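You operate a simulated robot arm through the tools that you are given. There is no shell and no other tool. Be economical: measure what you need, move in short steps, check, and stop when the job is done.

The job below is to be done with a simulated two-armed robot. You get a single attempt, and the scene is never put back.

## Task
On the pale table, fold the cream cloth in half.

Only the result counts: the job must be done as asked and must still hold three seconds after the hand-in. Knocking over, shifting, dropping, spilling or breaking anything else fails it. Flat cloth is picked up by pressing the open fingertips on it (5 to 10 N) and closing them slowly along it; thin cloth reads only 2 to 8 mm in the jaws.

## Robot
Two 7-joint arms with two-finger grippers on one trunk, on a base that drives. Base frame: it is fixed to the floor where the robot stands at the start and does not move with it; the origin is under the middle of the robot, x ahead of it, y to its left, z up; the surface under the hand at the start is at about z = 0.8. Readings come in m, rad, newtons and seconds.
The left shoulder is at the start at [0.057, 0.16, 1.054], the right one opposite. With the tool pointing down near the work surface each hand reaches from about 0.3 to 0.76 m from the robot's upright axis, wherever it stands, measured 20 degrees to its own side. Places, roughly: pale table [0.6, 0.6, 0.8]. Payload 2.45 kg a hand.
Tool frame (each hand has its own): the origin (TCP) lies between the finger pads and is the grasp point; the fingertips stand 0.026 m ahead of it; z points along the fingers, y is the line along which they close. Largest opening 0.096 m; the body of the gripper starts 0.069 m behind the TCP.
Orientation is told as [roll, pitch, yaw] about the base's x, y, z axes, in that order, counted from this pose: with the fingers straight down and closing along the base's y, the tool's x points along the base's -x, its y along +y and its z along -z.

## Interface
- The arms move only by the tool arm_command. It takes "left_deltas", "right_deltas" or both (then of equal length, played together; a hand with none holds still); each is one flat list of numbers, 6 for each row, row after row: the shift along the tool's x, y, z in cm, then the turn, a rotation vector about the tool's x, y, z in rad. In form: [x, y, z, ax, ay, az, x, y, z, ax, ay, az, ...]. A call has 1 to 12 rows; each row is the pose to reach, as a shift and turn from the pose commanded when the call began, along the tool's axes at that moment. "left_gripper" and "right_gripper" are, for a hand that has rows, the finger opening in cm, from 0 to 9.6, set as the call begins (left out, the last holds). Rows are played at 5 a second. More than 0.05 m and 0.15 rad between two rows, or a gripper value outside its range, and nothing of the call is played. Where a pose cannot be reached the arm comes as near as it can. A force on the tool above 40 N (or 10 N above the force at the start of the call, whichever is more), or a blocked arm, ends the call early, and 0.2 s more pass. The fingers move at their own pace and stop on an object; they squeeze with about 33 N. The grip force told is the motor's: it shows also when the fingers shut on nothing. Time passes only in rows, and 0.2 s behind the last, so rows that repeat a pose let the fingers close. It gives the time, the measured TCP pose, the force on the tool (base axes), the opening and the grip force at its end, in the units of the frame above (readings bear some noise), with the torque about the TCP (base axes, N m) and any sound that the robot's microphone picked up.
- Cameras (640 x 400 px; columns grow to the right, rows downward): "scene" is now at [0.1337, -0.035, 1.5049]; the picture's right is [-0.56, -0.83, 0.00], its down [-0.77, 0.51, -0.38] and it looks along [0.32, -0.21, -0.92] (base axes); focal length 268 px, centre (320, 200). "left" rides on the left gripper at [0.082, -0.003, -0.098] in its tool frame; the picture's right is [0.04, 1.00, 0.00], its down [-0.73, 0.03, -0.68] and it looks along [-0.68, 0.03, 0.73] (tool axes); focal length 256 px, centre (320, 200). "right" rides on the right gripper at [0.082, 0.003, -0.098] in its tool frame; the picture's right is [-0.04, 1.00, 0.00], its down [-0.73, -0.03, -0.68] and it looks along [-0.68, -0.03, 0.73] (tool axes); focal length 256 px, centre (320, 200). There is no depth. A picture from a camera that has moved, and an enlarged one, comes with that camera's place and axes in the base frame and with its lens.
- camera(camera): a new picture of that camera. It takes no simulated time.
- slide_trunk(by): slides the trunk up (or, below 0, down) by that many m; the arms and the scene camera ride with it, the base frame stays. It gives what a move gives, with no picture.
- steer(legs): drives the robot by 1 to 6 legs, each [ahead, left, turn to the left] in m, m and rad, along the robot's own axes; the way and the turn of a leg run together, so that a leg with both is an arc; at most 1.5 m and 3.142 rad a leg. The arms and the cameras ride along, it lands a little off, and it stops where it bumps. It gives what a move gives.
- head_to(pan, tilt): turns the head with the scene camera to pan (to the left, within 2.094 rad either way) and tilt (down, from -0.506 to 1.204), counted from straight ahead of the robot. It gives what a move gives.
- zoom(camera, box): a new picture of the part [left, top, right, bottom] of that camera's present view, enlarged. It takes no simulated time.
- finish_job(): hands the job in; it is judged then, once.

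Work in short steps. Places have to be worked out from the pictures, the camera data and where the tool is seen: move nearer, look again, correct. Check each grasp and each placing, and mend what went wrong. You have 120 turns and 92 pictures in all, those below and enlarged ones among them. Open the grippers and draw the arms clear of the work before you hand the job in, unless the task says otherwise; then end with one line.

The tools are called after "Emit:" as a command line: name --argument value ..., lists and objects as JSON in quotes. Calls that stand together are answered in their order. arm_command: Moves the arms, as the interface text tells. Its arguments: {"type":"object","properties":{"left_deltas":{"type":"array","items":{"type":"number"}},"left_gripper":{"type":"number"},"right_deltas":{"type":"array","items":{"type":"number"}},"right_gripper":{"type":"number"}},"required":[]} The other tools are called the same way: slide_trunk (by) slides the trunk up or down; steer (legs) drives the base; head_to (pan, tilt) turns the head that bears the scene camera; camera (camera) takes a picture; zoom (camera, box) takes an enlarged picture of a part of a camera's view; finish_job () hands the job in.

At the start:

```text
time: 0.0
left_tool_pos: [0.4513, 0.0328, 1.0332]
left_tcp_rot: [0.001, 0.001, 0.0]
left_contact_force: [-0.1, 0.4, 0.1]
left_ft_torque: [0.01, -0.01, 0.0]
left_opening: 0.0961
left_grip_force: 0.0
right_tool_pos: [0.3554, -0.2816, 0.9602]
right_tcp_rot: [0.0, 0.0, -0.002]
right_contact_force: [-0.7, -0.4, -0.9]
right_ft_torque: [0.01, 0.01, -0.01]
right_opening: 0.0963
right_grip_force: 0.0
trunk travel left (down, up): [-0.225, 0.342]
robot x, y, heading: [-0.0021, -0.0021, -0.0]
head pan, tilt: [-0.588, 1.173]
```

scene: 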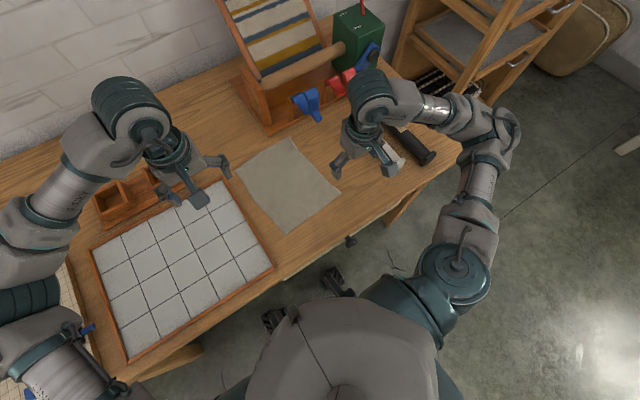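
right: 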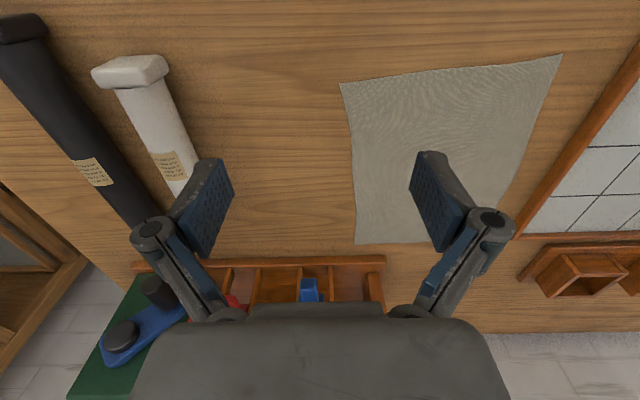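
left: 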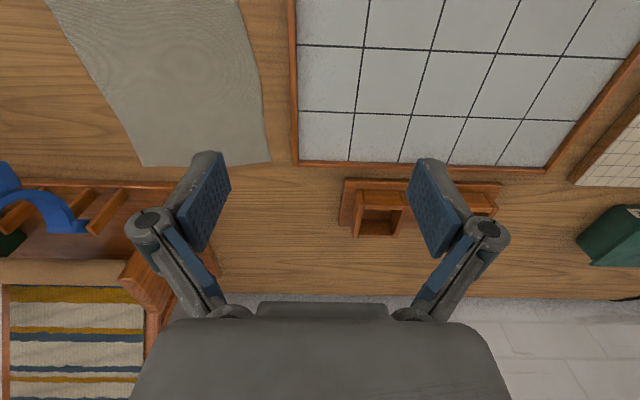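

The cloth in front is on the brown wooden bench; the pale table is to the left at about [0.6,0.6]. I look there with the head.

Emit:
head_to --pan 0.75 --tilt 0.9

Emit:
camera --camera "scene"

```text
time: 1.5
left_tool_pos: [0.4479, 0.033, 1.0352]
left_tcp_rot: [-0.001, -0.002, 0.001]
left_contact_force: [-0.2, -1.2, 0.2]
left_ft_torque: [0.03, 0.04, 0.01]
left_opening: 0.096
left_grip_force: 0.0
right_tool_pos: [0.352, -0.2803, 0.9625]
right_tcp_rot: [0.0, -0.001, -0.001]
right_contact_force: [-1.4, 0.3, -0.2]
right_ft_torque: [-0.01, 0.0, 0.03]
right_opening: 0.0958
right_grip_force: 0.1
trunk travel left (down, up): [-0.225, 0.342]
robot x, y, heading: [-0.0027, 0.0031, 0.002]
head pan, tilt: [0.75, 0.901]
```

```text
88 pictures are left
camera scene: at [0.1409, 0.0488, 1.5233], right [0.68, -0.73, 0.0], down [-0.58, -0.53, -0.62], along [0.45, 0.42, -0.79], focal length 268 px, centre (320, 200)
```

scene: 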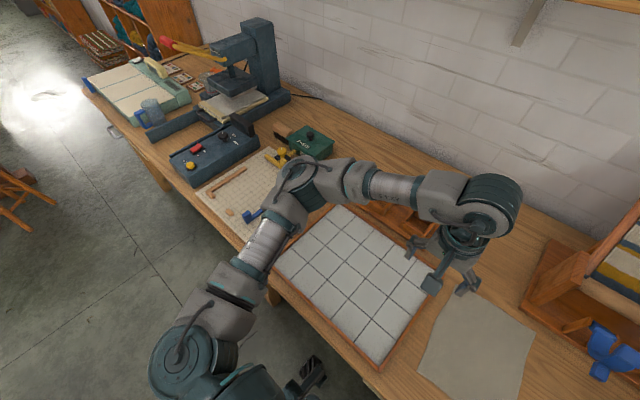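

The bench is one long table, centred near [0.6,0.6]. I zoom on the far things to see whether there is another cloth.

Emit:
zoom --camera "scene" --box '[60, 0, 340, 220]'

Emit:
head_to --pan -0.3 --tilt 0.95

Emit:
camera --camera "scene"

```text
1.82 times, centred on (200, 110) of scene
camera zoom: at [0.1409, 0.0488, 1.5233], right [0.68, -0.73, 0.0], down [-0.58, -0.53, -0.62], along [0.45, 0.42, -0.79], focal length 486 px, centre (538, 364)
```

zoom: 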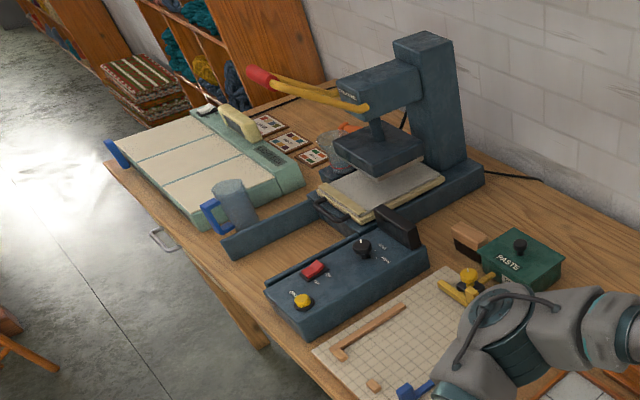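

```text
time: 2.8
left_tool_pos: [0.4478, 0.033, 1.0341]
left_tcp_rot: [0.0, -0.001, -0.001]
left_contact_force: [0.0, 1.1, 0.1]
left_ft_torque: [-0.03, -0.02, -0.01]
left_opening: 0.096
left_grip_force: 0.0
right_tool_pos: [0.351, -0.2815, 0.9619]
right_tcp_rot: [0.0, -0.001, -0.001]
right_contact_force: [0.3, -0.4, -0.1]
right_ft_torque: [0.03, 0.02, 0.02]
right_opening: 0.0963
right_grip_force: 0.1
trunk travel left (down, up): [-0.225, 0.342]
robot x, y, heading: [-0.0005, 0.001, -0.0]
head pan, tilt: [-0.3, 0.949]
```

```text
86 pictures are left
camera scene: at [0.1551, -0.0242, 1.5196], right [-0.29, -0.96, 0.0], down [-0.78, 0.24, -0.58], along [0.55, -0.17, -0.82], focal length 268 px, centre (320, 200)
```

scene: 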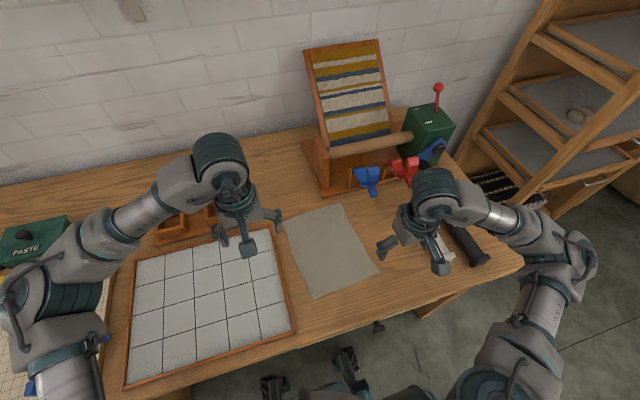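

The only cloth is in front of me: corners about A(0.59,-0.04), B(0.61,-0.23), C(0.37,-0.26), D(0.34,-0.06). I drive right 0.15 m so both hands straddle it, then look again.

Emit:
steer --legs '[[-0.03, -0.15, 0]]'

Emit:
camera --camera "left"

Emit:
camera --camera "right"

Emit:
camera --camera "scene"

```text
time: 4.2
left_tool_pos: [0.4177, -0.0952, 1.0336]
left_tcp_rot: [-0.015, -0.003, 0.001]
left_contact_force: [0.2, 1.7, -0.4]
left_ft_torque: [-0.01, 0.04, 0.02]
left_opening: 0.0961
left_grip_force: 0.1
right_tool_pos: [0.3215, -0.4109, 0.9665]
right_tcp_rot: [-0.017, -0.003, 0.004]
right_contact_force: [0.1, 1.5, -0.3]
right_ft_torque: [-0.1, 0.02, 0.03]
right_opening: 0.0961
right_grip_force: 0.2
trunk travel left (down, up): [-0.225, 0.342]
robot x, y, heading: [-0.0278, -0.1506, 0.003]
head pan, tilt: [-0.3, 0.949]
```

```text
85 pictures are left
camera left: at [0.3356, -0.098, 1.1319], right [-0.04, 1.0, -0.02], down [0.73, 0.04, 0.68], along [0.68, 0.02, -0.73], focal length 256 px, centre (320, 200)
```

left: 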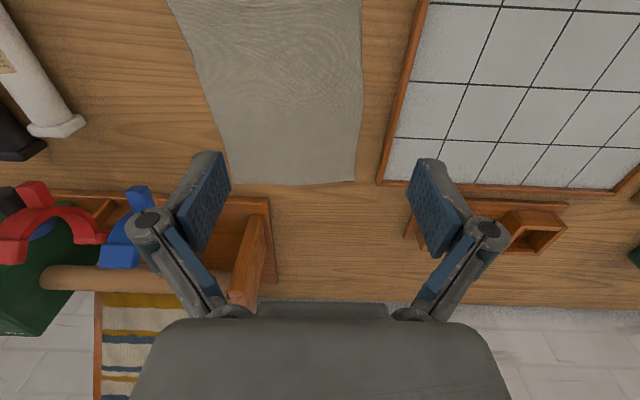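

```text
84 pictures are left
camera right: at [0.2406, -0.4063, 1.0668], right [0.04, 1.0, -0.02], down [0.73, -0.01, 0.68], along [0.68, -0.04, -0.73], focal length 256 px, centre (320, 200)
```

right: 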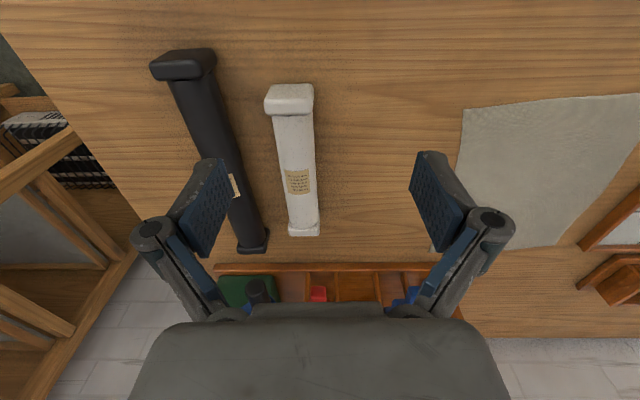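

```text
83 pictures are left
camera scene: at [0.1252, -0.1349, 1.5197], right [-0.29, -0.96, 0.02], down [-0.78, 0.23, -0.58], along [0.55, -0.19, -0.81], focal length 268 px, centre (320, 200)
```

scene: 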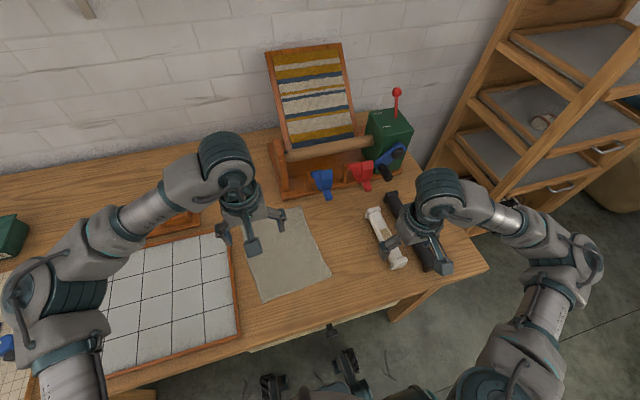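

Corners agree from the hand cameras (A≈(0.60,-0.035), B≈(0.615,-0.24), C≈(0.36,-0.265)); the cloth is yawed about +0.09. I turn both hands so they close along x, with cameras outward.

Emit:
arm_command --left_deltas '[0, 0, 0, 0, 0, 0.135, 0, 0, 0, 0, 0, 0.27, 0, 0, 0, 0, 0, 0.405, 0, 0, 0, 0, 0, 0.54, 0, 0, 0, 0, 0, 0.675, 0, 0, 0, 0, 0, 0.81, 0, 0, 0, 0, 0, 0.945, 0, 0, 0, 0, 0, 1.08, 0, 0, 0, 0, 0, 1.215, 0, 0, 0, 0, 0, 1.35, 0, 0, 0, 0, 0, 1.48, 0, 0, 0, 0, 0, 1.48]' --right_deltas '[0, 0, 0, 0, 0, -0.148, 0, 0, 0, 0, 0, -0.296, 0, 0, 0, 0, 0, -0.444, 0, 0, 0, 0, 0, -0.592, 0, 0, 0, 0, 0, -0.74, 0, 0, 0, 0, 0, -0.888, 0, 0, 0, 0, 0, -1.036, 0, 0, 0, 0, 0, -1.184, 0, 0, 0, 0, 0, -1.332, 0, 0, 0, 0, 0, -1.48, 0, 0, 0, 0, 0, -1.62, 0, 0, 0, 0, 0, -1.66]' --left_gripper 4 --right_gripper 4

Emit:
camera --camera "left"

Emit:
camera --camera "scene"

```text
time: 6.8
left_tool_pos: [0.3759, -0.1249, 1.0303]
left_tcp_rot: [0.009, 0.004, -1.477]
left_contact_force: [-0.3, 0.3, -0.6]
left_ft_torque: [0.02, 0.05, -0.02]
left_opening: 0.0399
left_grip_force: 0.0
left hand out of reach, approached as far as the arm can: row 11, 12
right_tool_pos: [0.2471, -0.3242, 0.9802]
right_tcp_rot: [-0.004, 0.001, 1.66]
right_contact_force: [-0.3, -0.6, -0.3]
right_ft_torque: [0.0, 0.04, -0.02]
right_opening: 0.0399
right_grip_force: 0.1
right hand out of reach, approached as far as the arm can: row 8, 9, 10, 11, 12
trunk travel left (down, up): [-0.225, 0.342]
robot x, y, heading: [-0.0284, -0.144, -0.004]
head pan, tilt: [-0.3, 0.949]
```

```text
82 pictures are left
camera left: at [0.3654, -0.0453, 1.1297], right [0.99, 0.13, 0.01], down [0.09, -0.73, 0.68], along [0.1, -0.67, -0.74], focal length 256 px, centre (320, 200)
```

left: 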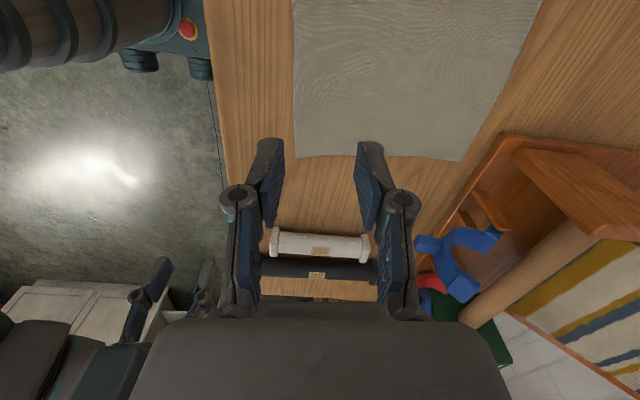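

```text
81 pictures are left
camera scene: at [0.1254, -0.1518, 1.5197], right [-0.29, -0.96, 0.01], down [-0.78, 0.23, -0.58], along [0.55, -0.18, -0.81], focal length 268 px, centre (320, 200)
```

scene: 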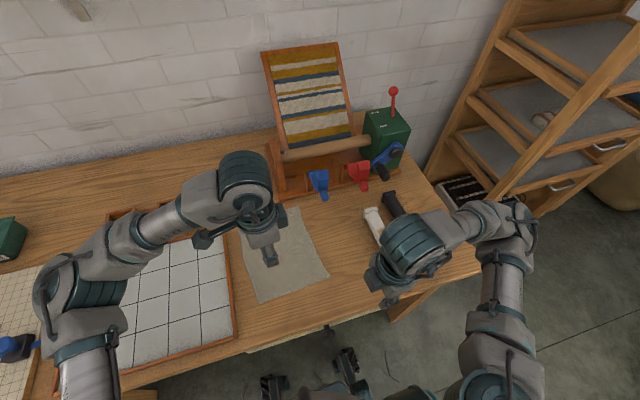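

Both reached the yaw but drifted since they were near a limit. I test where the right hand can go: shift it 6 cm ahead and some inward.

Emit:
arm_command --right_deltas '[-1, -3, 0, 0, 0, 0, -3, -6, 0, 0, 0, 0, -3, -6, 0, 0, 0, 0]'

```text
time: 7.6
left_tool_pos: [0.3771, -0.1158, 1.0299]
left_tcp_rot: [0.009, -0.003, -1.474]
left_contact_force: [0.6, -0.7, -0.7]
left_ft_torque: [-0.03, 0.03, 0.03]
left_opening: 0.0399
left_grip_force: 0.1
right_tool_pos: [0.2837, -0.2677, 0.9822]
right_tcp_rot: [-0.008, 0.006, 1.662]
right_contact_force: [0.3, 0.0, -0.3]
right_ft_torque: [0.01, 0.0, 0.01]
right_opening: 0.0401
right_grip_force: 0.1
right hand out of reach, approached as far as the arm can: row 1, 2, 3
trunk travel left (down, up): [-0.225, 0.342]
robot x, y, heading: [-0.0363, -0.1473, 0.003]
head pan, tilt: [-0.3, 0.949]
```

At 90° yaw the right hand cannot get far enough forward. I return both to about 45° to the cloth, which pinches the corners well and is easy to reach.

Emit:
arm_command --left_deltas '[0, 0, 0, 0, 0, -0.14, 0, 0, 0, 0, 0, -0.28, 0, 0, 0, 0, 0, -0.42, 0, 0, 0, 0, 0, -0.56, 0, 0, 0, 0, 0, -0.7, 0, 0, 0, 0, 0, -0.79, 0, 0, 0, 0, 0, -0.79, 0, 0, 0, 0, 0, -0.79]' --right_deltas '[0, 0, 0, 0, 0, 0.14, 0, 0, 0, 0, 0, 0.28, 0, 0, 0, 0, 0, 0.42, 0, 0, 0, 0, 0, 0.56, 0, 0, 0, 0, 0, 0.7, 0, 0, 0, 0, 0, 0.79, 0, 0, 0, 0, 0, 0.79, 0, 0, 0, 0, 0, 0.79]'

```text
time: 9.4
left_tool_pos: [0.3776, -0.1393, 1.0308]
left_tcp_rot: [0.018, 0.005, -0.69]
left_contact_force: [-0.6, -1.2, 0.4]
left_ft_torque: [0.05, -0.01, 0.0]
left_opening: 0.0399
left_grip_force: 0.1
right_tool_pos: [0.2824, -0.2875, 0.9796]
right_tcp_rot: [0.004, -0.015, 0.871]
right_contact_force: [-0.7, -0.4, -0.4]
right_ft_torque: [0.05, 0.01, 0.0]
right_opening: 0.0403
right_grip_force: 0.1
trunk travel left (down, up): [-0.225, 0.342]
robot x, y, heading: [-0.0331, -0.1508, 0.002]
head pan, tilt: [-0.3, 0.949]
```

Now positions follow. I bring the left hand above corner D and the right above C, at z≈0.90, and look.

Emit:
arm_command --left_deltas '[1.3, 0.9, 3.2, 0, 0, 0, 2.6, 1.7, 6.5, 0, 0, 0, 3.9, 2.6, 9.7, 0, 0, 0, 5.2, 3.4, 13, 0, 0, 0, 5.2, 3.4, 13, 0, 0, 0, 5.2, 3.4, 13, 0, 0, 0]' --right_deltas '[-2.4, -1.2, 2, 0, 0, 0, -4.8, -2.4, 4, 0, 0, 0, -7.2, -3.5, 6, 0, 0, 0, -9.6, -4.7, 8, 0, 0, 0, -9.6, -4.7, 8, 0, 0, 0, -9.6, -4.7, 8, 0, 0, 0]' --left_gripper 3 --right_gripper 3

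Emit:
camera --camera "left"

Emit:
camera --camera "right"

Emit:
camera --camera "scene"

```text
time: 10.8
left_tool_pos: [0.3598, -0.0429, 0.8986]
left_tcp_rot: [-0.005, -0.011, -0.687]
left_contact_force: [-0.2, 0.4, -0.7]
left_ft_torque: [0.02, 0.04, -0.01]
left_opening: 0.0301
left_grip_force: 0.0
right_tool_pos: [0.3816, -0.2112, 0.9044]
right_tcp_rot: [-0.016, 0.003, 0.878]
right_contact_force: [-0.5, -0.2, 0.4]
right_ft_torque: [-0.03, 0.0, 0.03]
right_opening: 0.03
right_grip_force: 0.0
trunk travel left (down, up): [-0.225, 0.342]
robot x, y, heading: [-0.0312, -0.14, 0.004]
head pan, tilt: [-0.3, 0.949]
```

```text
80 pictures are left
camera left: at [0.2936, 0.006, 0.9963], right [0.6, 0.8, -0.01], down [0.58, -0.43, 0.69], along [0.55, -0.42, -0.73], focal length 256 px, centre (320, 200)
```

left: 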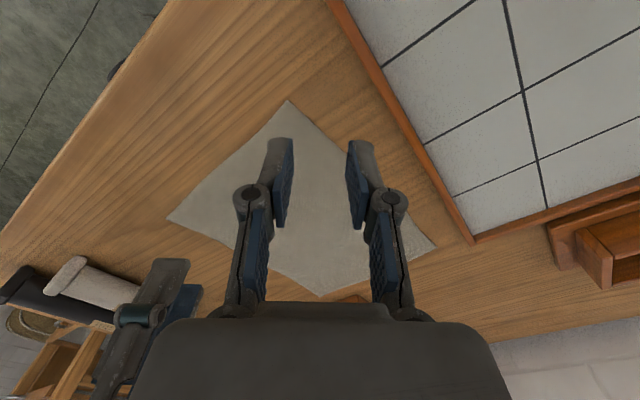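

```text
79 pictures are left
camera right: at [0.3273, -0.2703, 1.0043], right [-0.74, 0.67, -0.01], down [0.49, 0.55, 0.68], along [0.46, 0.5, -0.74], focal length 256 px, centre (320, 200)
```

right: 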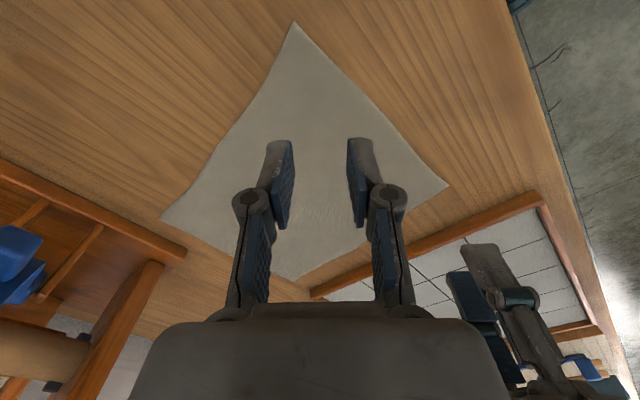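

```text
78 pictures are left
camera scene: at [0.1257, -0.1378, 1.5197], right [-0.29, -0.96, 0.02], down [-0.78, 0.23, -0.58], along [0.55, -0.18, -0.81], focal length 268 px, centre (320, 200)
```

scene: 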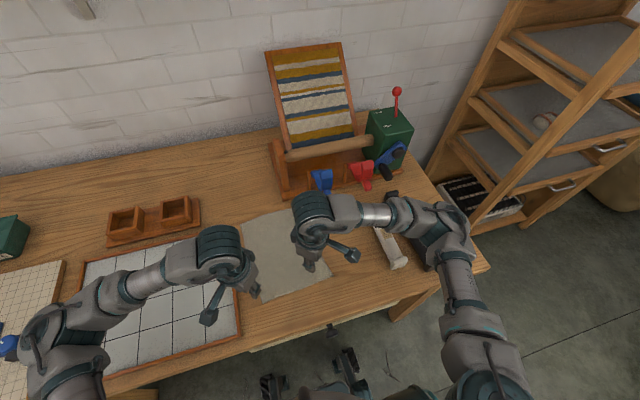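

Corners now well fixed: A(0.593,-0.037), B(0.611,-0.236), C(0.360,-0.262), D(0.342,-0.063). I dwell to see whether the body sway settles.

Emit:
arm_command --left_deltas '[0, 0, 0, 0, 0, 0, 0, 0, 0, 0, 0, 0, 0, 0, 0, 0, 0, 0]' --right_deltas '[0, 0, 0, 0, 0, 0, 0, 0, 0, 0, 0, 0, 0, 0, 0, 0, 0, 0]'

Emit:
arm_command --left_deltas '[0, 0, 0, 0, 0, 0]' --right_deltas '[0, 0, 0, 0, 0, 0]'

```text
time: 11.6
left_tool_pos: [0.3592, -0.0458, 0.8988]
left_tcp_rot: [-0.002, -0.01, -0.684]
left_contact_force: [0.3, 1.2, 0.2]
left_ft_torque: [-0.06, 0.07, 0.01]
left_opening: 0.0298
left_grip_force: 0.1
right_tool_pos: [0.3809, -0.2124, 0.9043]
right_tcp_rot: [-0.013, 0.002, 0.877]
right_contact_force: [-0.2, 0.3, -0.4]
right_ft_torque: [-0.1, -0.02, 0.0]
right_opening: 0.0303
right_grip_force: 0.0
trunk travel left (down, up): [-0.225, 0.342]
robot x, y, heading: [-0.0281, -0.1416, 0.004]
head pan, tilt: [-0.3, 0.949]
```

```text
time: 12.0
left_tool_pos: [0.3595, -0.0811, 0.9014]
left_tcp_rot: [0.019, 0.007, -0.691]
left_contact_force: [0.2, -0.8, 0.4]
left_ft_torque: [0.04, -0.05, -0.02]
left_opening: 0.0299
left_grip_force: 0.0
right_tool_pos: [0.3813, -0.248, 0.9012]
right_tcp_rot: [0.005, -0.018, 0.872]
right_contact_force: [1.7, -0.4, -0.2]
right_ft_torque: [0.1, 0.01, -0.02]
right_opening: 0.0298
right_grip_force: 0.1
trunk travel left (down, up): [-0.225, 0.342]
robot x, y, heading: [-0.0288, -0.1509, -0.001]
head pan, tilt: [-0.3, 0.949]
```

The body sways sideways ±2 cm after driving. I wait to learn whether it dies down.

Emit:
arm_command --left_deltas '[0, 0, 0, 0, 0, 0, 0, 0, 0, 0, 0, 0, 0, 0, 0, 0, 0, 0, 0, 0, 0, 0, 0, 0, 0, 0, 0, 0, 0, 0, 0, 0, 0, 0, 0, 0, 0, 0, 0, 0, 0, 0, 0, 0, 0, 0, 0, 0, 0, 0, 0, 0, 0, 0, 0, 0, 0, 0, 0, 0, 0, 0, 0, 0, 0, 0, 0, 0, 0, 0, 0, 0]'

Emit:
arm_command --left_deltas '[0, 0, 0, 0, 0, 0]'

Emit:
arm_command --left_deltas '[0, 0, 0, 0, 0, 0]'

Emit:
arm_command --left_deltas '[0, 0, 0, 0, 0, 0]'

```text
time: 14.6
left_tool_pos: [0.3598, -0.0748, 0.9008]
left_tcp_rot: [0.015, 0.004, -0.689]
left_contact_force: [0.1, -0.4, 0.6]
left_ft_torque: [0.04, -0.01, 0.0]
left_opening: 0.0301
left_grip_force: 0.0
right_tool_pos: [0.3805, -0.2416, 0.9011]
right_tcp_rot: [0.003, -0.016, 0.874]
right_contact_force: [-0.6, -0.7, 0.2]
right_ft_torque: [0.02, 0.02, 0.02]
right_opening: 0.0301
right_grip_force: 0.1
trunk travel left (down, up): [-0.225, 0.342]
robot x, y, heading: [-0.0298, -0.1495, -0.003]
head pan, tilt: [-0.3, 0.949]
```

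```text
time: 15.0
left_tool_pos: [0.359, -0.0558, 0.899]
left_tcp_rot: [0.002, -0.006, -0.686]
left_contact_force: [0.4, 0.2, 1.5]
left_ft_torque: [-0.01, 0.0, 0.03]
left_opening: 0.0302
left_grip_force: 0.1
right_tool_pos: [0.3816, -0.2225, 0.9036]
right_tcp_rot: [-0.007, -0.004, 0.874]
right_contact_force: [-0.3, 0.4, 0.0]
right_ft_torque: [-0.03, -0.02, -0.03]
right_opening: 0.03
right_grip_force: 0.1
trunk travel left (down, up): [-0.225, 0.342]
robot x, y, heading: [-0.028, -0.1453, 0.003]
head pan, tilt: [-0.3, 0.949]
```

```text
time: 15.4
left_tool_pos: [0.3602, -0.0723, 0.9005]
left_tcp_rot: [0.014, 0.003, -0.687]
left_contact_force: [0.3, 0.5, -0.3]
left_ft_torque: [0.03, -0.03, -0.05]
left_opening: 0.03
left_grip_force: 0.0
right_tool_pos: [0.382, -0.2399, 0.9011]
right_tcp_rot: [-0.001, -0.014, 0.874]
right_contact_force: [-0.3, -0.4, 0.3]
right_ft_torque: [0.01, 0.02, 0.0]
right_opening: 0.03
right_grip_force: 0.0
trunk travel left (down, up): [-0.225, 0.342]
robot x, y, heading: [-0.0317, -0.1488, -0.001]
head pan, tilt: [-0.3, 0.949]
```

```text
time: 15.8
left_tool_pos: [0.3594, -0.0583, 0.899]
left_tcp_rot: [0.002, -0.004, -0.687]
left_contact_force: [0.7, 0.4, -0.4]
left_ft_torque: [-0.02, 0.02, 0.04]
left_opening: 0.0301
left_grip_force: 0.0
right_tool_pos: [0.3821, -0.2234, 0.9039]
right_tcp_rot: [-0.005, -0.006, 0.878]
right_contact_force: [0.4, 0.1, -0.3]
right_ft_torque: [-0.01, -0.03, 0.02]
right_opening: 0.03
right_grip_force: 0.1
trunk travel left (down, up): [-0.225, 0.342]
robot x, y, heading: [-0.0306, -0.1415, 0.002]
head pan, tilt: [-0.3, 0.949]
```

The sway halves in about 4 s. I wait longer before touching anything.

Emit:
arm_command --left_deltas '[0, 0, 0, 0, 0, 0, 0, 0, 0, 0, 0, 0, 0, 0, 0, 0, 0, 0, 0, 0, 0, 0, 0, 0, 0, 0, 0, 0, 0, 0, 0, 0, 0, 0, 0, 0, 0, 0, 0, 0, 0, 0, 0, 0, 0, 0, 0, 0, 0, 0, 0, 0, 0, 0, 0, 0, 0, 0, 0, 0, 0, 0, 0, 0, 0, 0, 0, 0, 0, 0, 0, 0]'

Emit:
arm_command --left_deltas '[0, 0, 0, 0, 0, 0, 0, 0, 0, 0, 0, 0, 0, 0, 0, 0, 0, 0, 0, 0, 0, 0, 0, 0, 0, 0, 0, 0, 0, 0, 0, 0, 0, 0, 0, 0, 0, 0, 0, 0, 0, 0, 0, 0, 0, 0, 0, 0, 0, 0, 0, 0, 0, 0, 0, 0, 0, 0, 0, 0, 0, 0, 0, 0, 0, 0, 0, 0, 0, 0, 0, 0]'

Emit:
arm_command --left_deltas '[0, 0, 0, 0, 0, 0, 0, 0, 0, 0, 0, 0, 0, 0, 0, 0, 0, 0, 0, 0, 0, 0, 0, 0, 0, 0, 0, 0, 0, 0, 0, 0, 0, 0, 0, 0, 0, 0, 0, 0, 0, 0, 0, 0, 0, 0, 0, 0, 0, 0, 0, 0, 0, 0, 0, 0, 0, 0, 0, 0, 0, 0, 0, 0, 0, 0, 0, 0, 0, 0, 0, 0]'

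Emit:
arm_command --left_deltas '[0, 0, 0, 0, 0, 0]'

```text
time: 18.4
left_tool_pos: [0.3606, -0.0643, 0.8994]
left_tcp_rot: [0.01, -0.001, -0.688]
left_contact_force: [-0.2, -0.2, -0.4]
left_ft_torque: [-0.04, 0.03, -0.03]
left_opening: 0.0299
left_grip_force: 0.0
right_tool_pos: [0.3816, -0.2308, 0.9022]
right_tcp_rot: [0.0, -0.01, 0.876]
right_contact_force: [0.2, 0.1, 0.3]
right_ft_torque: [0.0, 0.01, 0.02]
right_opening: 0.0299
right_grip_force: 0.2
trunk travel left (down, up): [-0.225, 0.342]
robot x, y, heading: [-0.0326, -0.1451, 0.0]
head pan, tilt: [-0.3, 0.949]
```

```text
time: 21.0
left_tool_pos: [0.3595, -0.0647, 0.8995]
left_tcp_rot: [0.008, -0.002, -0.688]
left_contact_force: [0.0, 0.5, 0.4]
left_ft_torque: [-0.01, 0.0, -0.02]
left_opening: 0.0302
left_grip_force: 0.1
right_tool_pos: [0.3815, -0.232, 0.9014]
right_tcp_rot: [-0.004, -0.009, 0.874]
right_contact_force: [0.5, 0.1, -0.1]
right_ft_torque: [0.01, -0.02, 0.01]
right_opening: 0.0299
right_grip_force: 0.0
trunk travel left (down, up): [-0.225, 0.342]
robot x, y, heading: [-0.0313, -0.1449, 0.002]
head pan, tilt: [-0.3, 0.949]
```

```text
time: 23.6
left_tool_pos: [0.3598, -0.0647, 0.9008]
left_tcp_rot: [0.009, -0.003, -0.687]
left_contact_force: [0.6, 0.4, -0.4]
left_ft_torque: [0.01, 0.0, -0.02]
left_opening: 0.03
left_grip_force: 0.1
right_tool_pos: [0.3828, -0.232, 0.9032]
right_tcp_rot: [-0.002, -0.01, 0.874]
right_contact_force: [-0.4, -0.6, 0.1]
right_ft_torque: [-0.04, -0.01, -0.02]
right_opening: 0.03
right_grip_force: 0.0
trunk travel left (down, up): [-0.225, 0.342]
robot x, y, heading: [-0.0296, -0.1485, -0.002]
head pan, tilt: [-0.3, 0.949]
```

```text
time: 24.0
left_tool_pos: [0.3597, -0.0637, 0.9006]
left_tcp_rot: [0.008, -0.002, -0.686]
left_contact_force: [-0.8, 0.1, 0.2]
left_ft_torque: [0.03, -0.03, 0.0]
left_opening: 0.0301
left_grip_force: 0.1
right_tool_pos: [0.3808, -0.2316, 0.9016]
right_tcp_rot: [-0.002, -0.008, 0.875]
right_contact_force: [-0.1, -0.6, 0.5]
right_ft_torque: [0.01, -0.04, 0.0]
right_opening: 0.0303
right_grip_force: 0.1
trunk travel left (down, up): [-0.225, 0.342]
robot x, y, heading: [-0.0307, -0.1475, 0.002]
head pan, tilt: [-0.3, 0.949]
```

Settled. I position the hands over the pinch points (2.8 cm inside the corners), narrow the jaws to 2 cm and go down to just above the cloth.

Emit:
arm_command --left_deltas '[-0.7, -0.5, 2, 0, 0, 0, -1.4, -1.1, 4, 0, 0, 0, -1.4, -1.1, 6, 0, 0, 0, -1.4, -1.1, 6, 0, 0, 0]' --right_deltas '[0.4, -0.2, 2, 0, 0, 0, 0.8, -0.3, 4, 0, 0, 0, 0.8, -0.3, 6, 0, 0, 0, 0.8, -0.3, 6, 0, 0, 0]' --left_gripper 2 --right_gripper 2

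Emit:
camera --camera "left"

Emit:
camera --camera "right"

```text
time: 25.0
left_tool_pos: [0.364, -0.0828, 0.8408]
left_tcp_rot: [0.01, -0.003, -0.689]
left_contact_force: [0.8, -0.4, 0.9]
left_ft_torque: [-0.03, 0.0, -0.01]
left_opening: 0.0199
left_grip_force: 0.2
right_tool_pos: [0.3785, -0.2394, 0.8424]
right_tcp_rot: [-0.001, -0.009, 0.874]
right_contact_force: [0.9, 0.1, -0.4]
right_ft_torque: [-0.02, -0.03, -0.01]
right_opening: 0.02
right_grip_force: 0.0
trunk travel left (down, up): [-0.225, 0.342]
robot x, y, heading: [-0.0298, -0.1483, 0.001]
head pan, tilt: [-0.3, 0.949]
```

```text
77 pictures are left
camera left: at [0.2976, -0.0347, 0.9393], right [0.6, 0.8, 0.01], down [0.58, -0.45, 0.68], along [0.55, -0.41, -0.73], focal length 256 px, centre (320, 200)
```

left: 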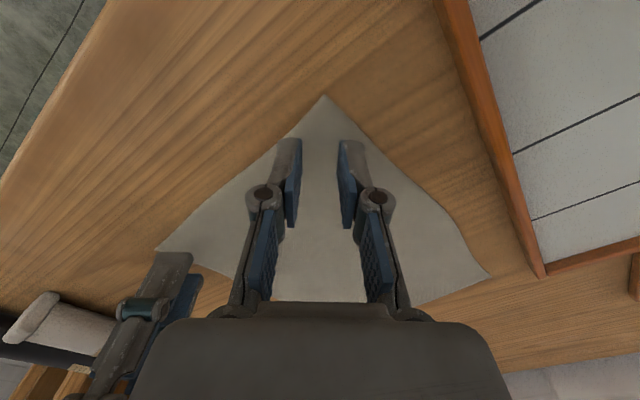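

```text
76 pictures are left
camera right: at [0.3245, -0.3009, 0.9416], right [-0.74, 0.67, 0.0], down [0.49, 0.54, 0.69], along [0.46, 0.51, -0.73], focal length 256 px, centre (320, 200)
```

right: 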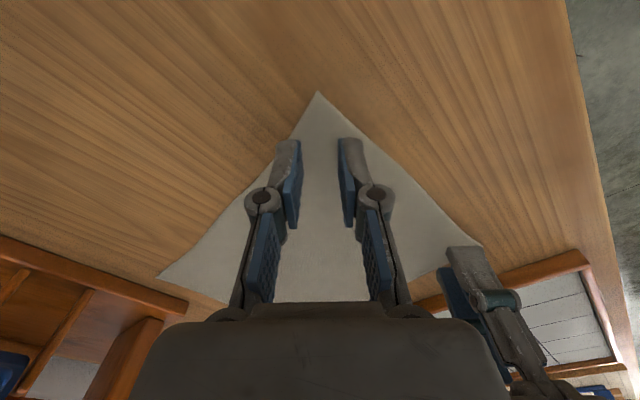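

Both are well centred on the corner diagonals. I lower until light contact, a little at a time.

Emit:
arm_command --left_deltas '[0, 0, 0.6, 0, 0, 0, 0, 0, 1.2, 0, 0, 0, 0, 0, 1.4, 0, 0, 0, 0, 0, 1.4, 0, 0, 0]' --right_deltas '[0, 0, 0.6, 0, 0, 0, 0, 0, 1.2, 0, 0, 0, 0, 0, 1.5, 0, 0, 0, 0, 0, 1.5, 0, 0, 0]'

```text
time: 26.0
left_tool_pos: [0.3641, -0.0825, 0.8273]
left_tcp_rot: [0.007, -0.003, -0.688]
left_contact_force: [0.4, 0.2, 4.9]
left_ft_torque: [-0.04, 0.03, -0.02]
left_opening: 0.0198
left_grip_force: 0.1
right_tool_pos: [0.3789, -0.24, 0.8276]
right_tcp_rot: [-0.002, -0.011, 0.876]
right_contact_force: [0.0, 0.5, 1.6]
right_ft_torque: [0.0, 0.02, -0.02]
right_opening: 0.02
right_grip_force: 0.1
trunk travel left (down, up): [-0.225, 0.342]
robot x, y, heading: [-0.0301, -0.1429, -0.004]
head pan, tilt: [-0.3, 0.949]
```

Contact has begun (4.9 N left, 1.6 N right). I press slightly more.

Emit:
arm_command --left_deltas '[0, 0, 0.07, 0, 0, 0, 0, 0, 0.07, 0, 0, 0]' --right_deltas '[0, 0, 0.15, 0, 0, 0, 0, 0, 0.15, 0, 0, 0]'

```text
time: 26.6
left_tool_pos: [0.3639, -0.0836, 0.8276]
left_tcp_rot: [0.009, -0.004, -0.688]
left_contact_force: [1.2, -0.6, 9.7]
left_ft_torque: [-0.11, 0.07, 0.03]
left_opening: 0.0203
left_grip_force: 1.2
right_tool_pos: [0.3801, -0.2398, 0.8282]
right_tcp_rot: [-0.002, -0.012, 0.874]
right_contact_force: [0.8, -0.4, 11.3]
right_ft_torque: [0.0, 0.02, 0.0]
right_opening: 0.02
right_grip_force: 0.1
trunk travel left (down, up): [-0.225, 0.342]
robot x, y, heading: [-0.0317, -0.1485, 0.006]
head pan, tilt: [-0.3, 0.949]
```

Forces 10–11 N; I ease slightly and begin closing in small steps.

Emit:
arm_command --left_deltas '[0, 0, -0.03, 0, 0, 0]' --right_deltas '[0, 0, -0.05, 0, 0, 0]' --left_gripper 1.6 --right_gripper 1.6

Emit:
arm_command --left_deltas '[0, 0, 0, 0, 0, 0]' --right_deltas '[0, 0, 0, 0, 0, 0]' --left_gripper 1.2 --right_gripper 1.2

Emit:
camera --camera "left"

Emit:
camera --camera "right"

```text
time: 27.0
left_tool_pos: [0.3634, -0.0834, 0.8272]
left_tcp_rot: [0.007, -0.004, -0.688]
left_contact_force: [1.3, -1.5, 11.2]
left_ft_torque: [-0.16, 0.05, 0.07]
left_opening: 0.0159
left_grip_force: 0.1
right_tool_pos: [0.3784, -0.2403, 0.8269]
right_tcp_rot: [-0.002, -0.011, 0.875]
right_contact_force: [0.9, 2.9, 10.7]
right_ft_torque: [0.08, -0.03, -0.04]
right_opening: 0.0157
right_grip_force: 0.0
trunk travel left (down, up): [-0.225, 0.342]
robot x, y, heading: [-0.0299, -0.1451, -0.004]
head pan, tilt: [-0.3, 0.949]
```

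```text
time: 27.4
left_tool_pos: [0.3634, -0.0832, 0.8272]
left_tcp_rot: [0.01, -0.003, -0.688]
left_contact_force: [0.8, -3.2, 10.8]
left_ft_torque: [-0.16, 0.06, 0.02]
left_opening: 0.0125
left_grip_force: 0.2
right_tool_pos: [0.3778, -0.2396, 0.8271]
right_tcp_rot: [-0.002, -0.011, 0.874]
right_contact_force: [-0.4, 2.5, 10.9]
right_ft_torque: [0.1, 0.01, 0.02]
right_opening: 0.0119
right_grip_force: 0.0
trunk travel left (down, up): [-0.225, 0.342]
robot x, y, heading: [-0.0271, -0.1479, 0.005]
head pan, tilt: [-0.3, 0.949]
```

```text
75 pictures are left
camera left: at [0.2969, -0.0352, 0.9258], right [0.6, 0.8, 0.01], down [0.58, -0.45, 0.68], along [0.55, -0.41, -0.73], focal length 256 px, centre (320, 200)
```

left: 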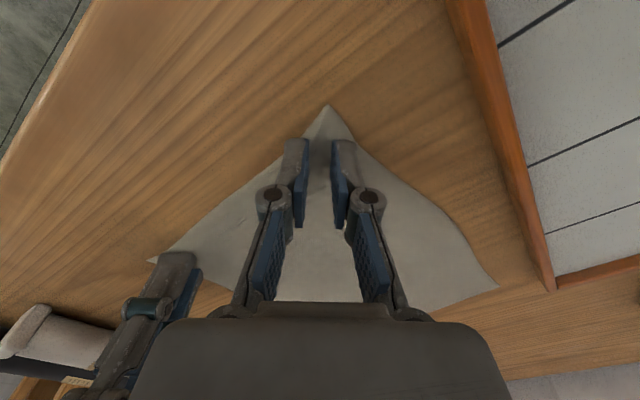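

```text
74 pictures are left
camera right: at [0.3235, -0.3008, 0.926], right [-0.74, 0.67, 0.0], down [0.49, 0.54, 0.69], along [0.46, 0.51, -0.73], focal length 256 px, centre (320, 200)
```

right: 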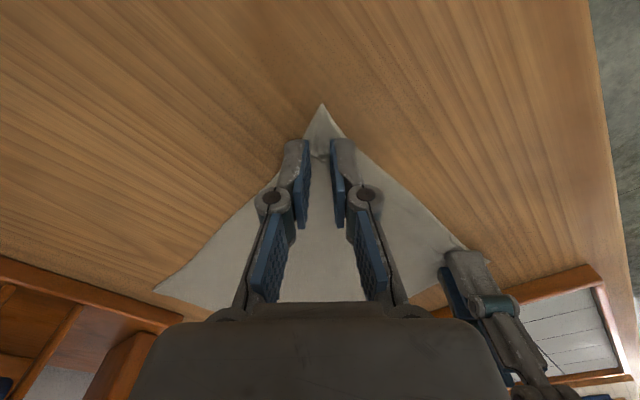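

The corners are puckering up between the fingers as wanted. I keep closing in steps.

Emit:
arm_command --left_deltas '[0, 0, -0.02, 0, 0, 0]' --right_deltas '[0, 0, -0.02, 0, 0, 0]' --left_gripper 0.8 --right_gripper 0.8

Emit:
arm_command --left_deltas '[0, 0, -0.02, 0, 0, 0]' --right_deltas '[0, 0, -0.02, 0, 0, 0]' --left_gripper 0.4 --right_gripper 0.4

Emit:
arm_command --left_deltas '[0, 0, -0.02, 0, 0, 0, 0, 0, -0.02, 0, 0, 0]' --right_deltas '[0, 0, -0.02, 0, 0, 0, 0, 0, -0.02, 0, 0, 0]' --left_gripper 0 --right_gripper 0

Emit:
camera --camera "left"

Emit:
camera --camera "right"

```text
time: 27.8
left_tool_pos: [0.3626, -0.0825, 0.8272]
left_tcp_rot: [0.008, -0.001, -0.688]
left_contact_force: [-0.5, -4.7, 9.1]
left_ft_torque: [-0.18, 0.04, 0.04]
left_opening: 0.0086
left_grip_force: 0.3
right_tool_pos: [0.3782, -0.2393, 0.826]
right_tcp_rot: [-0.001, -0.008, 0.874]
right_contact_force: [-1.0, 3.0, 8.7]
right_ft_torque: [0.08, 0.07, -0.02]
right_opening: 0.008
right_grip_force: 0.0
trunk travel left (down, up): [-0.225, 0.342]
robot x, y, heading: [-0.0303, -0.1461, 0.0]
head pan, tilt: [-0.3, 0.949]
```

```text
time: 28.2
left_tool_pos: [0.3624, -0.0829, 0.8275]
left_tcp_rot: [0.007, 0.001, -0.687]
left_contact_force: [-1.0, -0.9, 6.2]
left_ft_torque: [-0.06, 0.03, -0.01]
left_opening: 0.0042
left_grip_force: 0.4
right_tool_pos: [0.379, -0.2406, 0.8261]
right_tcp_rot: [-0.002, -0.009, 0.873]
right_contact_force: [0.5, 1.3, 5.0]
right_ft_torque: [0.04, 0.04, 0.01]
right_opening: 0.0041
right_grip_force: 0.0
trunk travel left (down, up): [-0.225, 0.342]
robot x, y, heading: [-0.0267, -0.1469, 0.002]
head pan, tilt: [-0.3, 0.949]
```

```text
time: 28.8
left_tool_pos: [0.3632, -0.0834, 0.8275]
left_tcp_rot: [0.008, -0.002, -0.687]
left_contact_force: [-0.5, -0.5, -0.2]
left_ft_torque: [0.0, 0.02, 0.02]
left_opening: 0.0001
left_grip_force: 28.6
right_tool_pos: [0.3801, -0.2391, 0.828]
right_tcp_rot: [-0.002, -0.009, 0.876]
right_contact_force: [0.2, -0.4, 0.3]
right_ft_torque: [-0.01, -0.04, 0.01]
right_opening: 0.0
right_grip_force: 28.1
trunk travel left (down, up): [-0.225, 0.342]
robot x, y, heading: [-0.029, -0.146, 0.002]
head pan, tilt: [-0.3, 0.949]
```

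```text
73 pictures are left
camera left: at [0.2975, -0.0351, 0.9256], right [0.6, 0.8, 0.01], down [0.58, -0.45, 0.68], along [0.55, -0.4, -0.73], focal length 256 px, centre (320, 200)
```

left: 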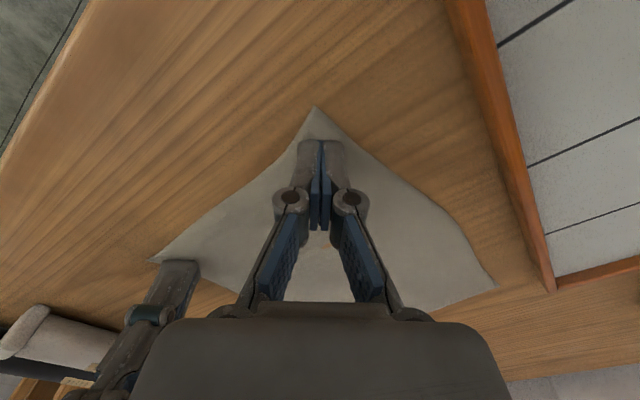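

```text
72 pictures are left
camera right: at [0.3245, -0.3008, 0.9261], right [-0.74, 0.67, 0.0], down [0.49, 0.54, 0.69], along [0.46, 0.51, -0.73], focal length 256 px, centre (320, 200)
```

right: 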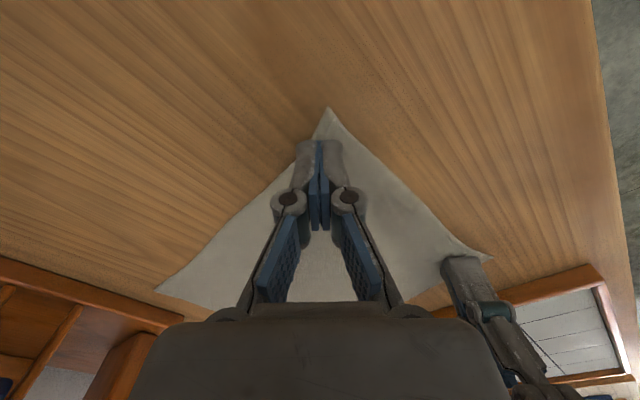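

Both shut on nothing: pressure was lost near the end. I lift 5 mm, reopen, and try again keeping about 9 N throughout.

Emit:
arm_command --left_deltas '[0, 0, -0.8, 0, 0, 0, 0, 0, -0.8, 0, 0, 0, 0, 0, -0.8, 0, 0, 0]' --right_deltas '[0, 0, -0.8, 0, 0, 0, 0, 0, -0.8, 0, 0, 0, 0, 0, -0.8, 0, 0, 0]'

Emit:
arm_command --left_deltas '[0, 0, 0, 0, 0, 0, 0, 0, 0.4, 0, 0, 0, 0, 0, 0.8, 0, 0, 0, 0, 0, 0.93, 0, 0, 0, 0, 0, 0.93, 0, 0, 0]' --right_deltas '[0, 0, 0, 0, 0, 0, 0, 0, 0.4, 0, 0, 0, 0, 0, 0.8, 0, 0, 0, 0, 0, 0.93, 0, 0, 0, 0, 0, 0.93, 0, 0, 0]' --left_gripper 2.4 --right_gripper 2.4

Emit:
camera --camera "right"

```text
time: 29.6
left_tool_pos: [0.3641, -0.0835, 0.8359]
left_tcp_rot: [0.008, -0.002, -0.688]
left_contact_force: [0.0, 1.0, -0.3]
left_ft_torque: [0.0, -0.01, 0.01]
left_opening: 0.0
left_grip_force: 28.0
right_tool_pos: [0.3788, -0.2401, 0.8351]
right_tcp_rot: [-0.002, -0.01, 0.874]
right_contact_force: [-0.3, -0.6, 0.0]
right_ft_torque: [0.0, 0.01, -0.01]
right_opening: 0.0001
right_grip_force: 28.2
trunk travel left (down, up): [-0.225, 0.342]
robot x, y, heading: [-0.0315, -0.1459, 0.003]
head pan, tilt: [-0.3, 0.949]
```

```text
time: 30.8
left_tool_pos: [0.3629, -0.0828, 0.8271]
left_tcp_rot: [0.009, -0.003, -0.688]
left_contact_force: [0.6, -1.8, 13.3]
left_ft_torque: [-0.24, 0.09, 0.01]
left_opening: 0.0248
left_grip_force: 0.5
right_tool_pos: [0.3786, -0.2395, 0.8278]
right_tcp_rot: [-0.004, -0.011, 0.875]
right_contact_force: [-0.3, 1.1, 10.7]
right_ft_torque: [0.07, 0.19, -0.04]
right_opening: 0.0248
right_grip_force: 0.1
trunk travel left (down, up): [-0.225, 0.342]
robot x, y, heading: [-0.0306, -0.1419, -0.009]
head pan, tilt: [-0.3, 0.949]
```

```text
71 pictures are left
camera right: at [0.3239, -0.3007, 0.9261], right [-0.74, 0.67, 0.0], down [0.49, 0.54, 0.69], along [0.46, 0.51, -0.73], focal length 256 px, centre (320, 200)
```

right: 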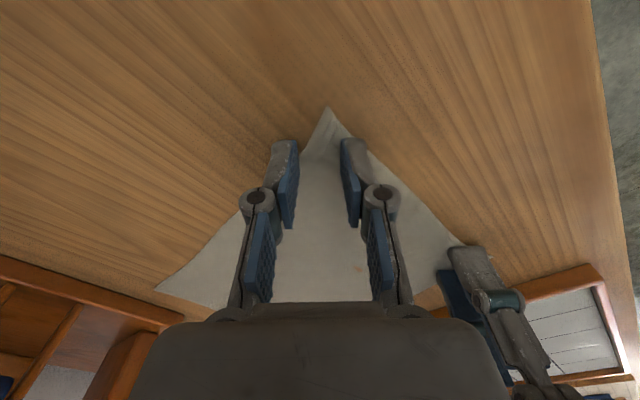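

Pressed at 11–13 N. I ease the left a hair and close in steps holding the depth.

Emit:
arm_command --left_deltas '[0, 0, -0.05, 0, 0, 0]' --right_deltas '[0, 0, -0.02, 0, 0, 0]' --left_gripper 1.8 --right_gripper 1.8

Emit:
arm_command --left_deltas '[0, 0, 0, 0, 0, 0]' --right_deltas '[0, 0, 0, 0, 0, 0]' --left_gripper 1.2 --right_gripper 1.2

Emit:
arm_command --left_deltas '[0, 0, 0, 0, 0, 0]' --right_deltas '[0, 0, 0, 0, 0, 0]' --left_gripper 0.7 --right_gripper 0.7

Emit:
camera --camera "left"

Emit:
camera --camera "right"

```text
time: 31.2
left_tool_pos: [0.3633, -0.0814, 0.827]
left_tcp_rot: [0.01, 0.0, -0.688]
left_contact_force: [0.5, -1.3, 12.0]
left_ft_torque: [-0.03, 0.02, 0.0]
left_opening: 0.0179
left_grip_force: 0.1
right_tool_pos: [0.379, -0.2398, 0.827]
right_tcp_rot: [-0.003, -0.009, 0.875]
right_contact_force: [0.6, -0.1, 11.5]
right_ft_torque: [0.01, -0.09, -0.02]
right_opening: 0.0179
right_grip_force: 0.0
trunk travel left (down, up): [-0.225, 0.342]
robot x, y, heading: [-0.0314, -0.1491, 0.001]
head pan, tilt: [-0.3, 0.949]
```

```text
time: 31.6
left_tool_pos: [0.3625, -0.0835, 0.828]
left_tcp_rot: [0.008, -0.002, -0.688]
left_contact_force: [0.7, 0.9, 9.5]
left_ft_torque: [-0.03, -0.03, 0.01]
left_opening: 0.0112
left_grip_force: 0.0
right_tool_pos: [0.3794, -0.2396, 0.8269]
right_tcp_rot: [-0.004, -0.011, 0.874]
right_contact_force: [0.5, 1.3, 11.6]
right_ft_torque: [0.02, -0.08, 0.02]
right_opening: 0.0112
right_grip_force: 0.1
trunk travel left (down, up): [-0.225, 0.342]
robot x, y, heading: [-0.0285, -0.1464, -0.001]
head pan, tilt: [-0.3, 0.949]
```

```text
time: 32.0
left_tool_pos: [0.3639, -0.0829, 0.8266]
left_tcp_rot: [0.009, -0.001, -0.688]
left_contact_force: [0.4, -0.7, 8.1]
left_ft_torque: [-0.03, -0.04, 0.0]
left_opening: 0.0056
left_grip_force: 0.0
right_tool_pos: [0.3791, -0.2392, 0.8261]
right_tcp_rot: [-0.004, -0.01, 0.873]
right_contact_force: [0.2, 0.7, 9.8]
right_ft_torque: [0.03, -0.02, 0.0]
right_opening: 0.0052
right_grip_force: 0.1
trunk travel left (down, up): [-0.225, 0.342]
robot x, y, heading: [-0.0268, -0.1448, 0.002]
head pan, tilt: [-0.3, 0.949]
```

```text
70 pictures are left
camera left: at [0.297, -0.035, 0.9253], right [0.6, 0.8, 0.01], down [0.58, -0.45, 0.68], along [0.55, -0.41, -0.73], focal length 256 px, centre (320, 200)
```

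left: 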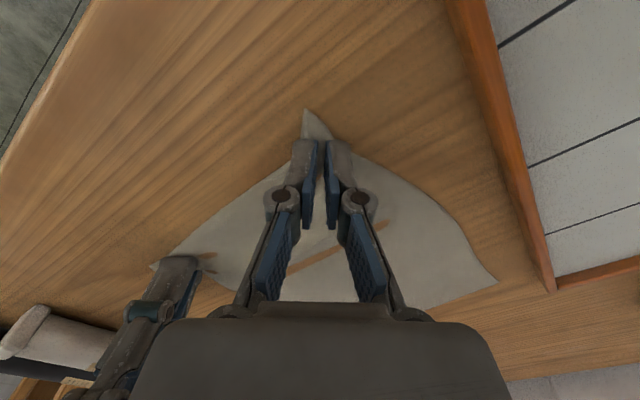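

```text
69 pictures are left
camera right: at [0.3238, -0.3008, 0.9256], right [-0.74, 0.67, 0.0], down [0.49, 0.54, 0.69], along [0.46, 0.51, -0.73], focal length 256 px, centre (320, 200)
```

right: 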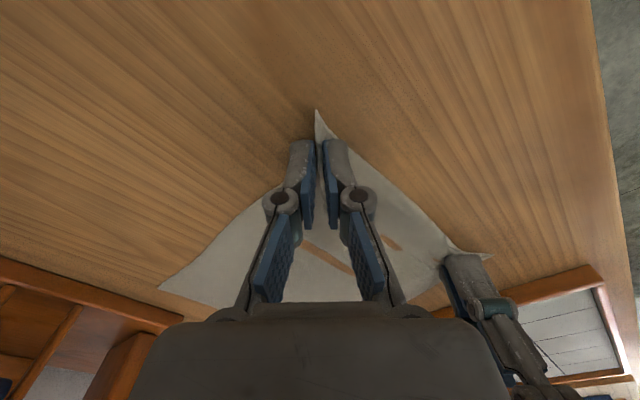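

A ridge of cloth now stands between the pads on both sides. I close fully at the same depth.

Emit:
arm_command --left_deltas '[0, 0, 0.02, 0, 0, 0, 0, 0, 0.02, 0, 0, 0]' --right_deltas '[0, 0, 0.0, 0, 0, 0, 0, 0, 0.0, 0, 0, 0]' --left_gripper 0 --right_gripper 0

Emit:
camera --camera "left"

Emit:
camera --camera "right"

```text
time: 32.6
left_tool_pos: [0.3629, -0.0822, 0.827]
left_tcp_rot: [0.008, -0.002, -0.688]
left_contact_force: [-0.8, -0.1, 1.9]
left_ft_torque: [-0.03, 0.03, 0.0]
left_opening: 0.0
left_grip_force: 28.6
right_tool_pos: [0.3782, -0.2403, 0.8258]
right_tcp_rot: [-0.002, -0.008, 0.873]
right_contact_force: [1.4, 2.0, 47.3]
right_ft_torque: [0.48, 0.51, 0.06]
right_opening: 0.0
right_grip_force: 26.5
trunk travel left (down, up): [-0.225, 0.342]
robot x, y, heading: [-0.0284, -0.1459, -0.002]
head pan, tilt: [-0.3, 0.949]
```

```text
68 pictures are left
camera left: at [0.2971, -0.0348, 0.925], right [0.6, 0.8, 0.01], down [0.58, -0.45, 0.68], along [0.55, -0.41, -0.73], focal length 256 px, centre (320, 200)
```

left: 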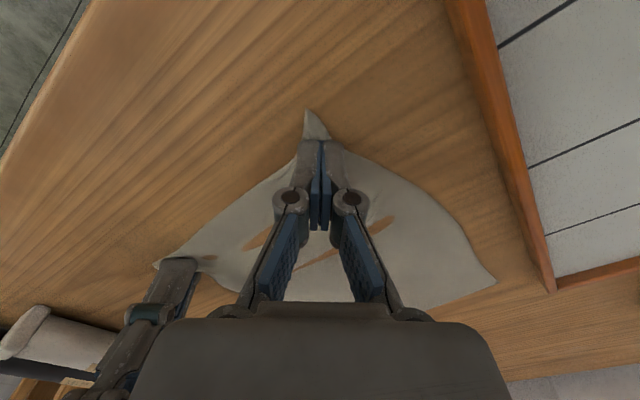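

```text
67 pictures are left
camera right: at [0.3239, -0.3006, 0.9255], right [-0.74, 0.67, 0.0], down [0.49, 0.54, 0.69], along [0.46, 0.51, -0.73], focal length 256 px, centre (320, 200)
```

right: 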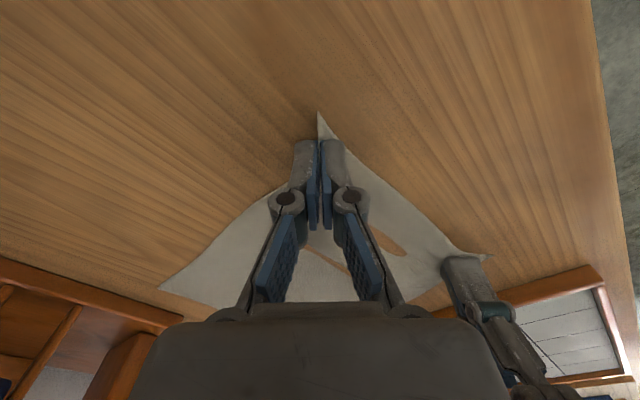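

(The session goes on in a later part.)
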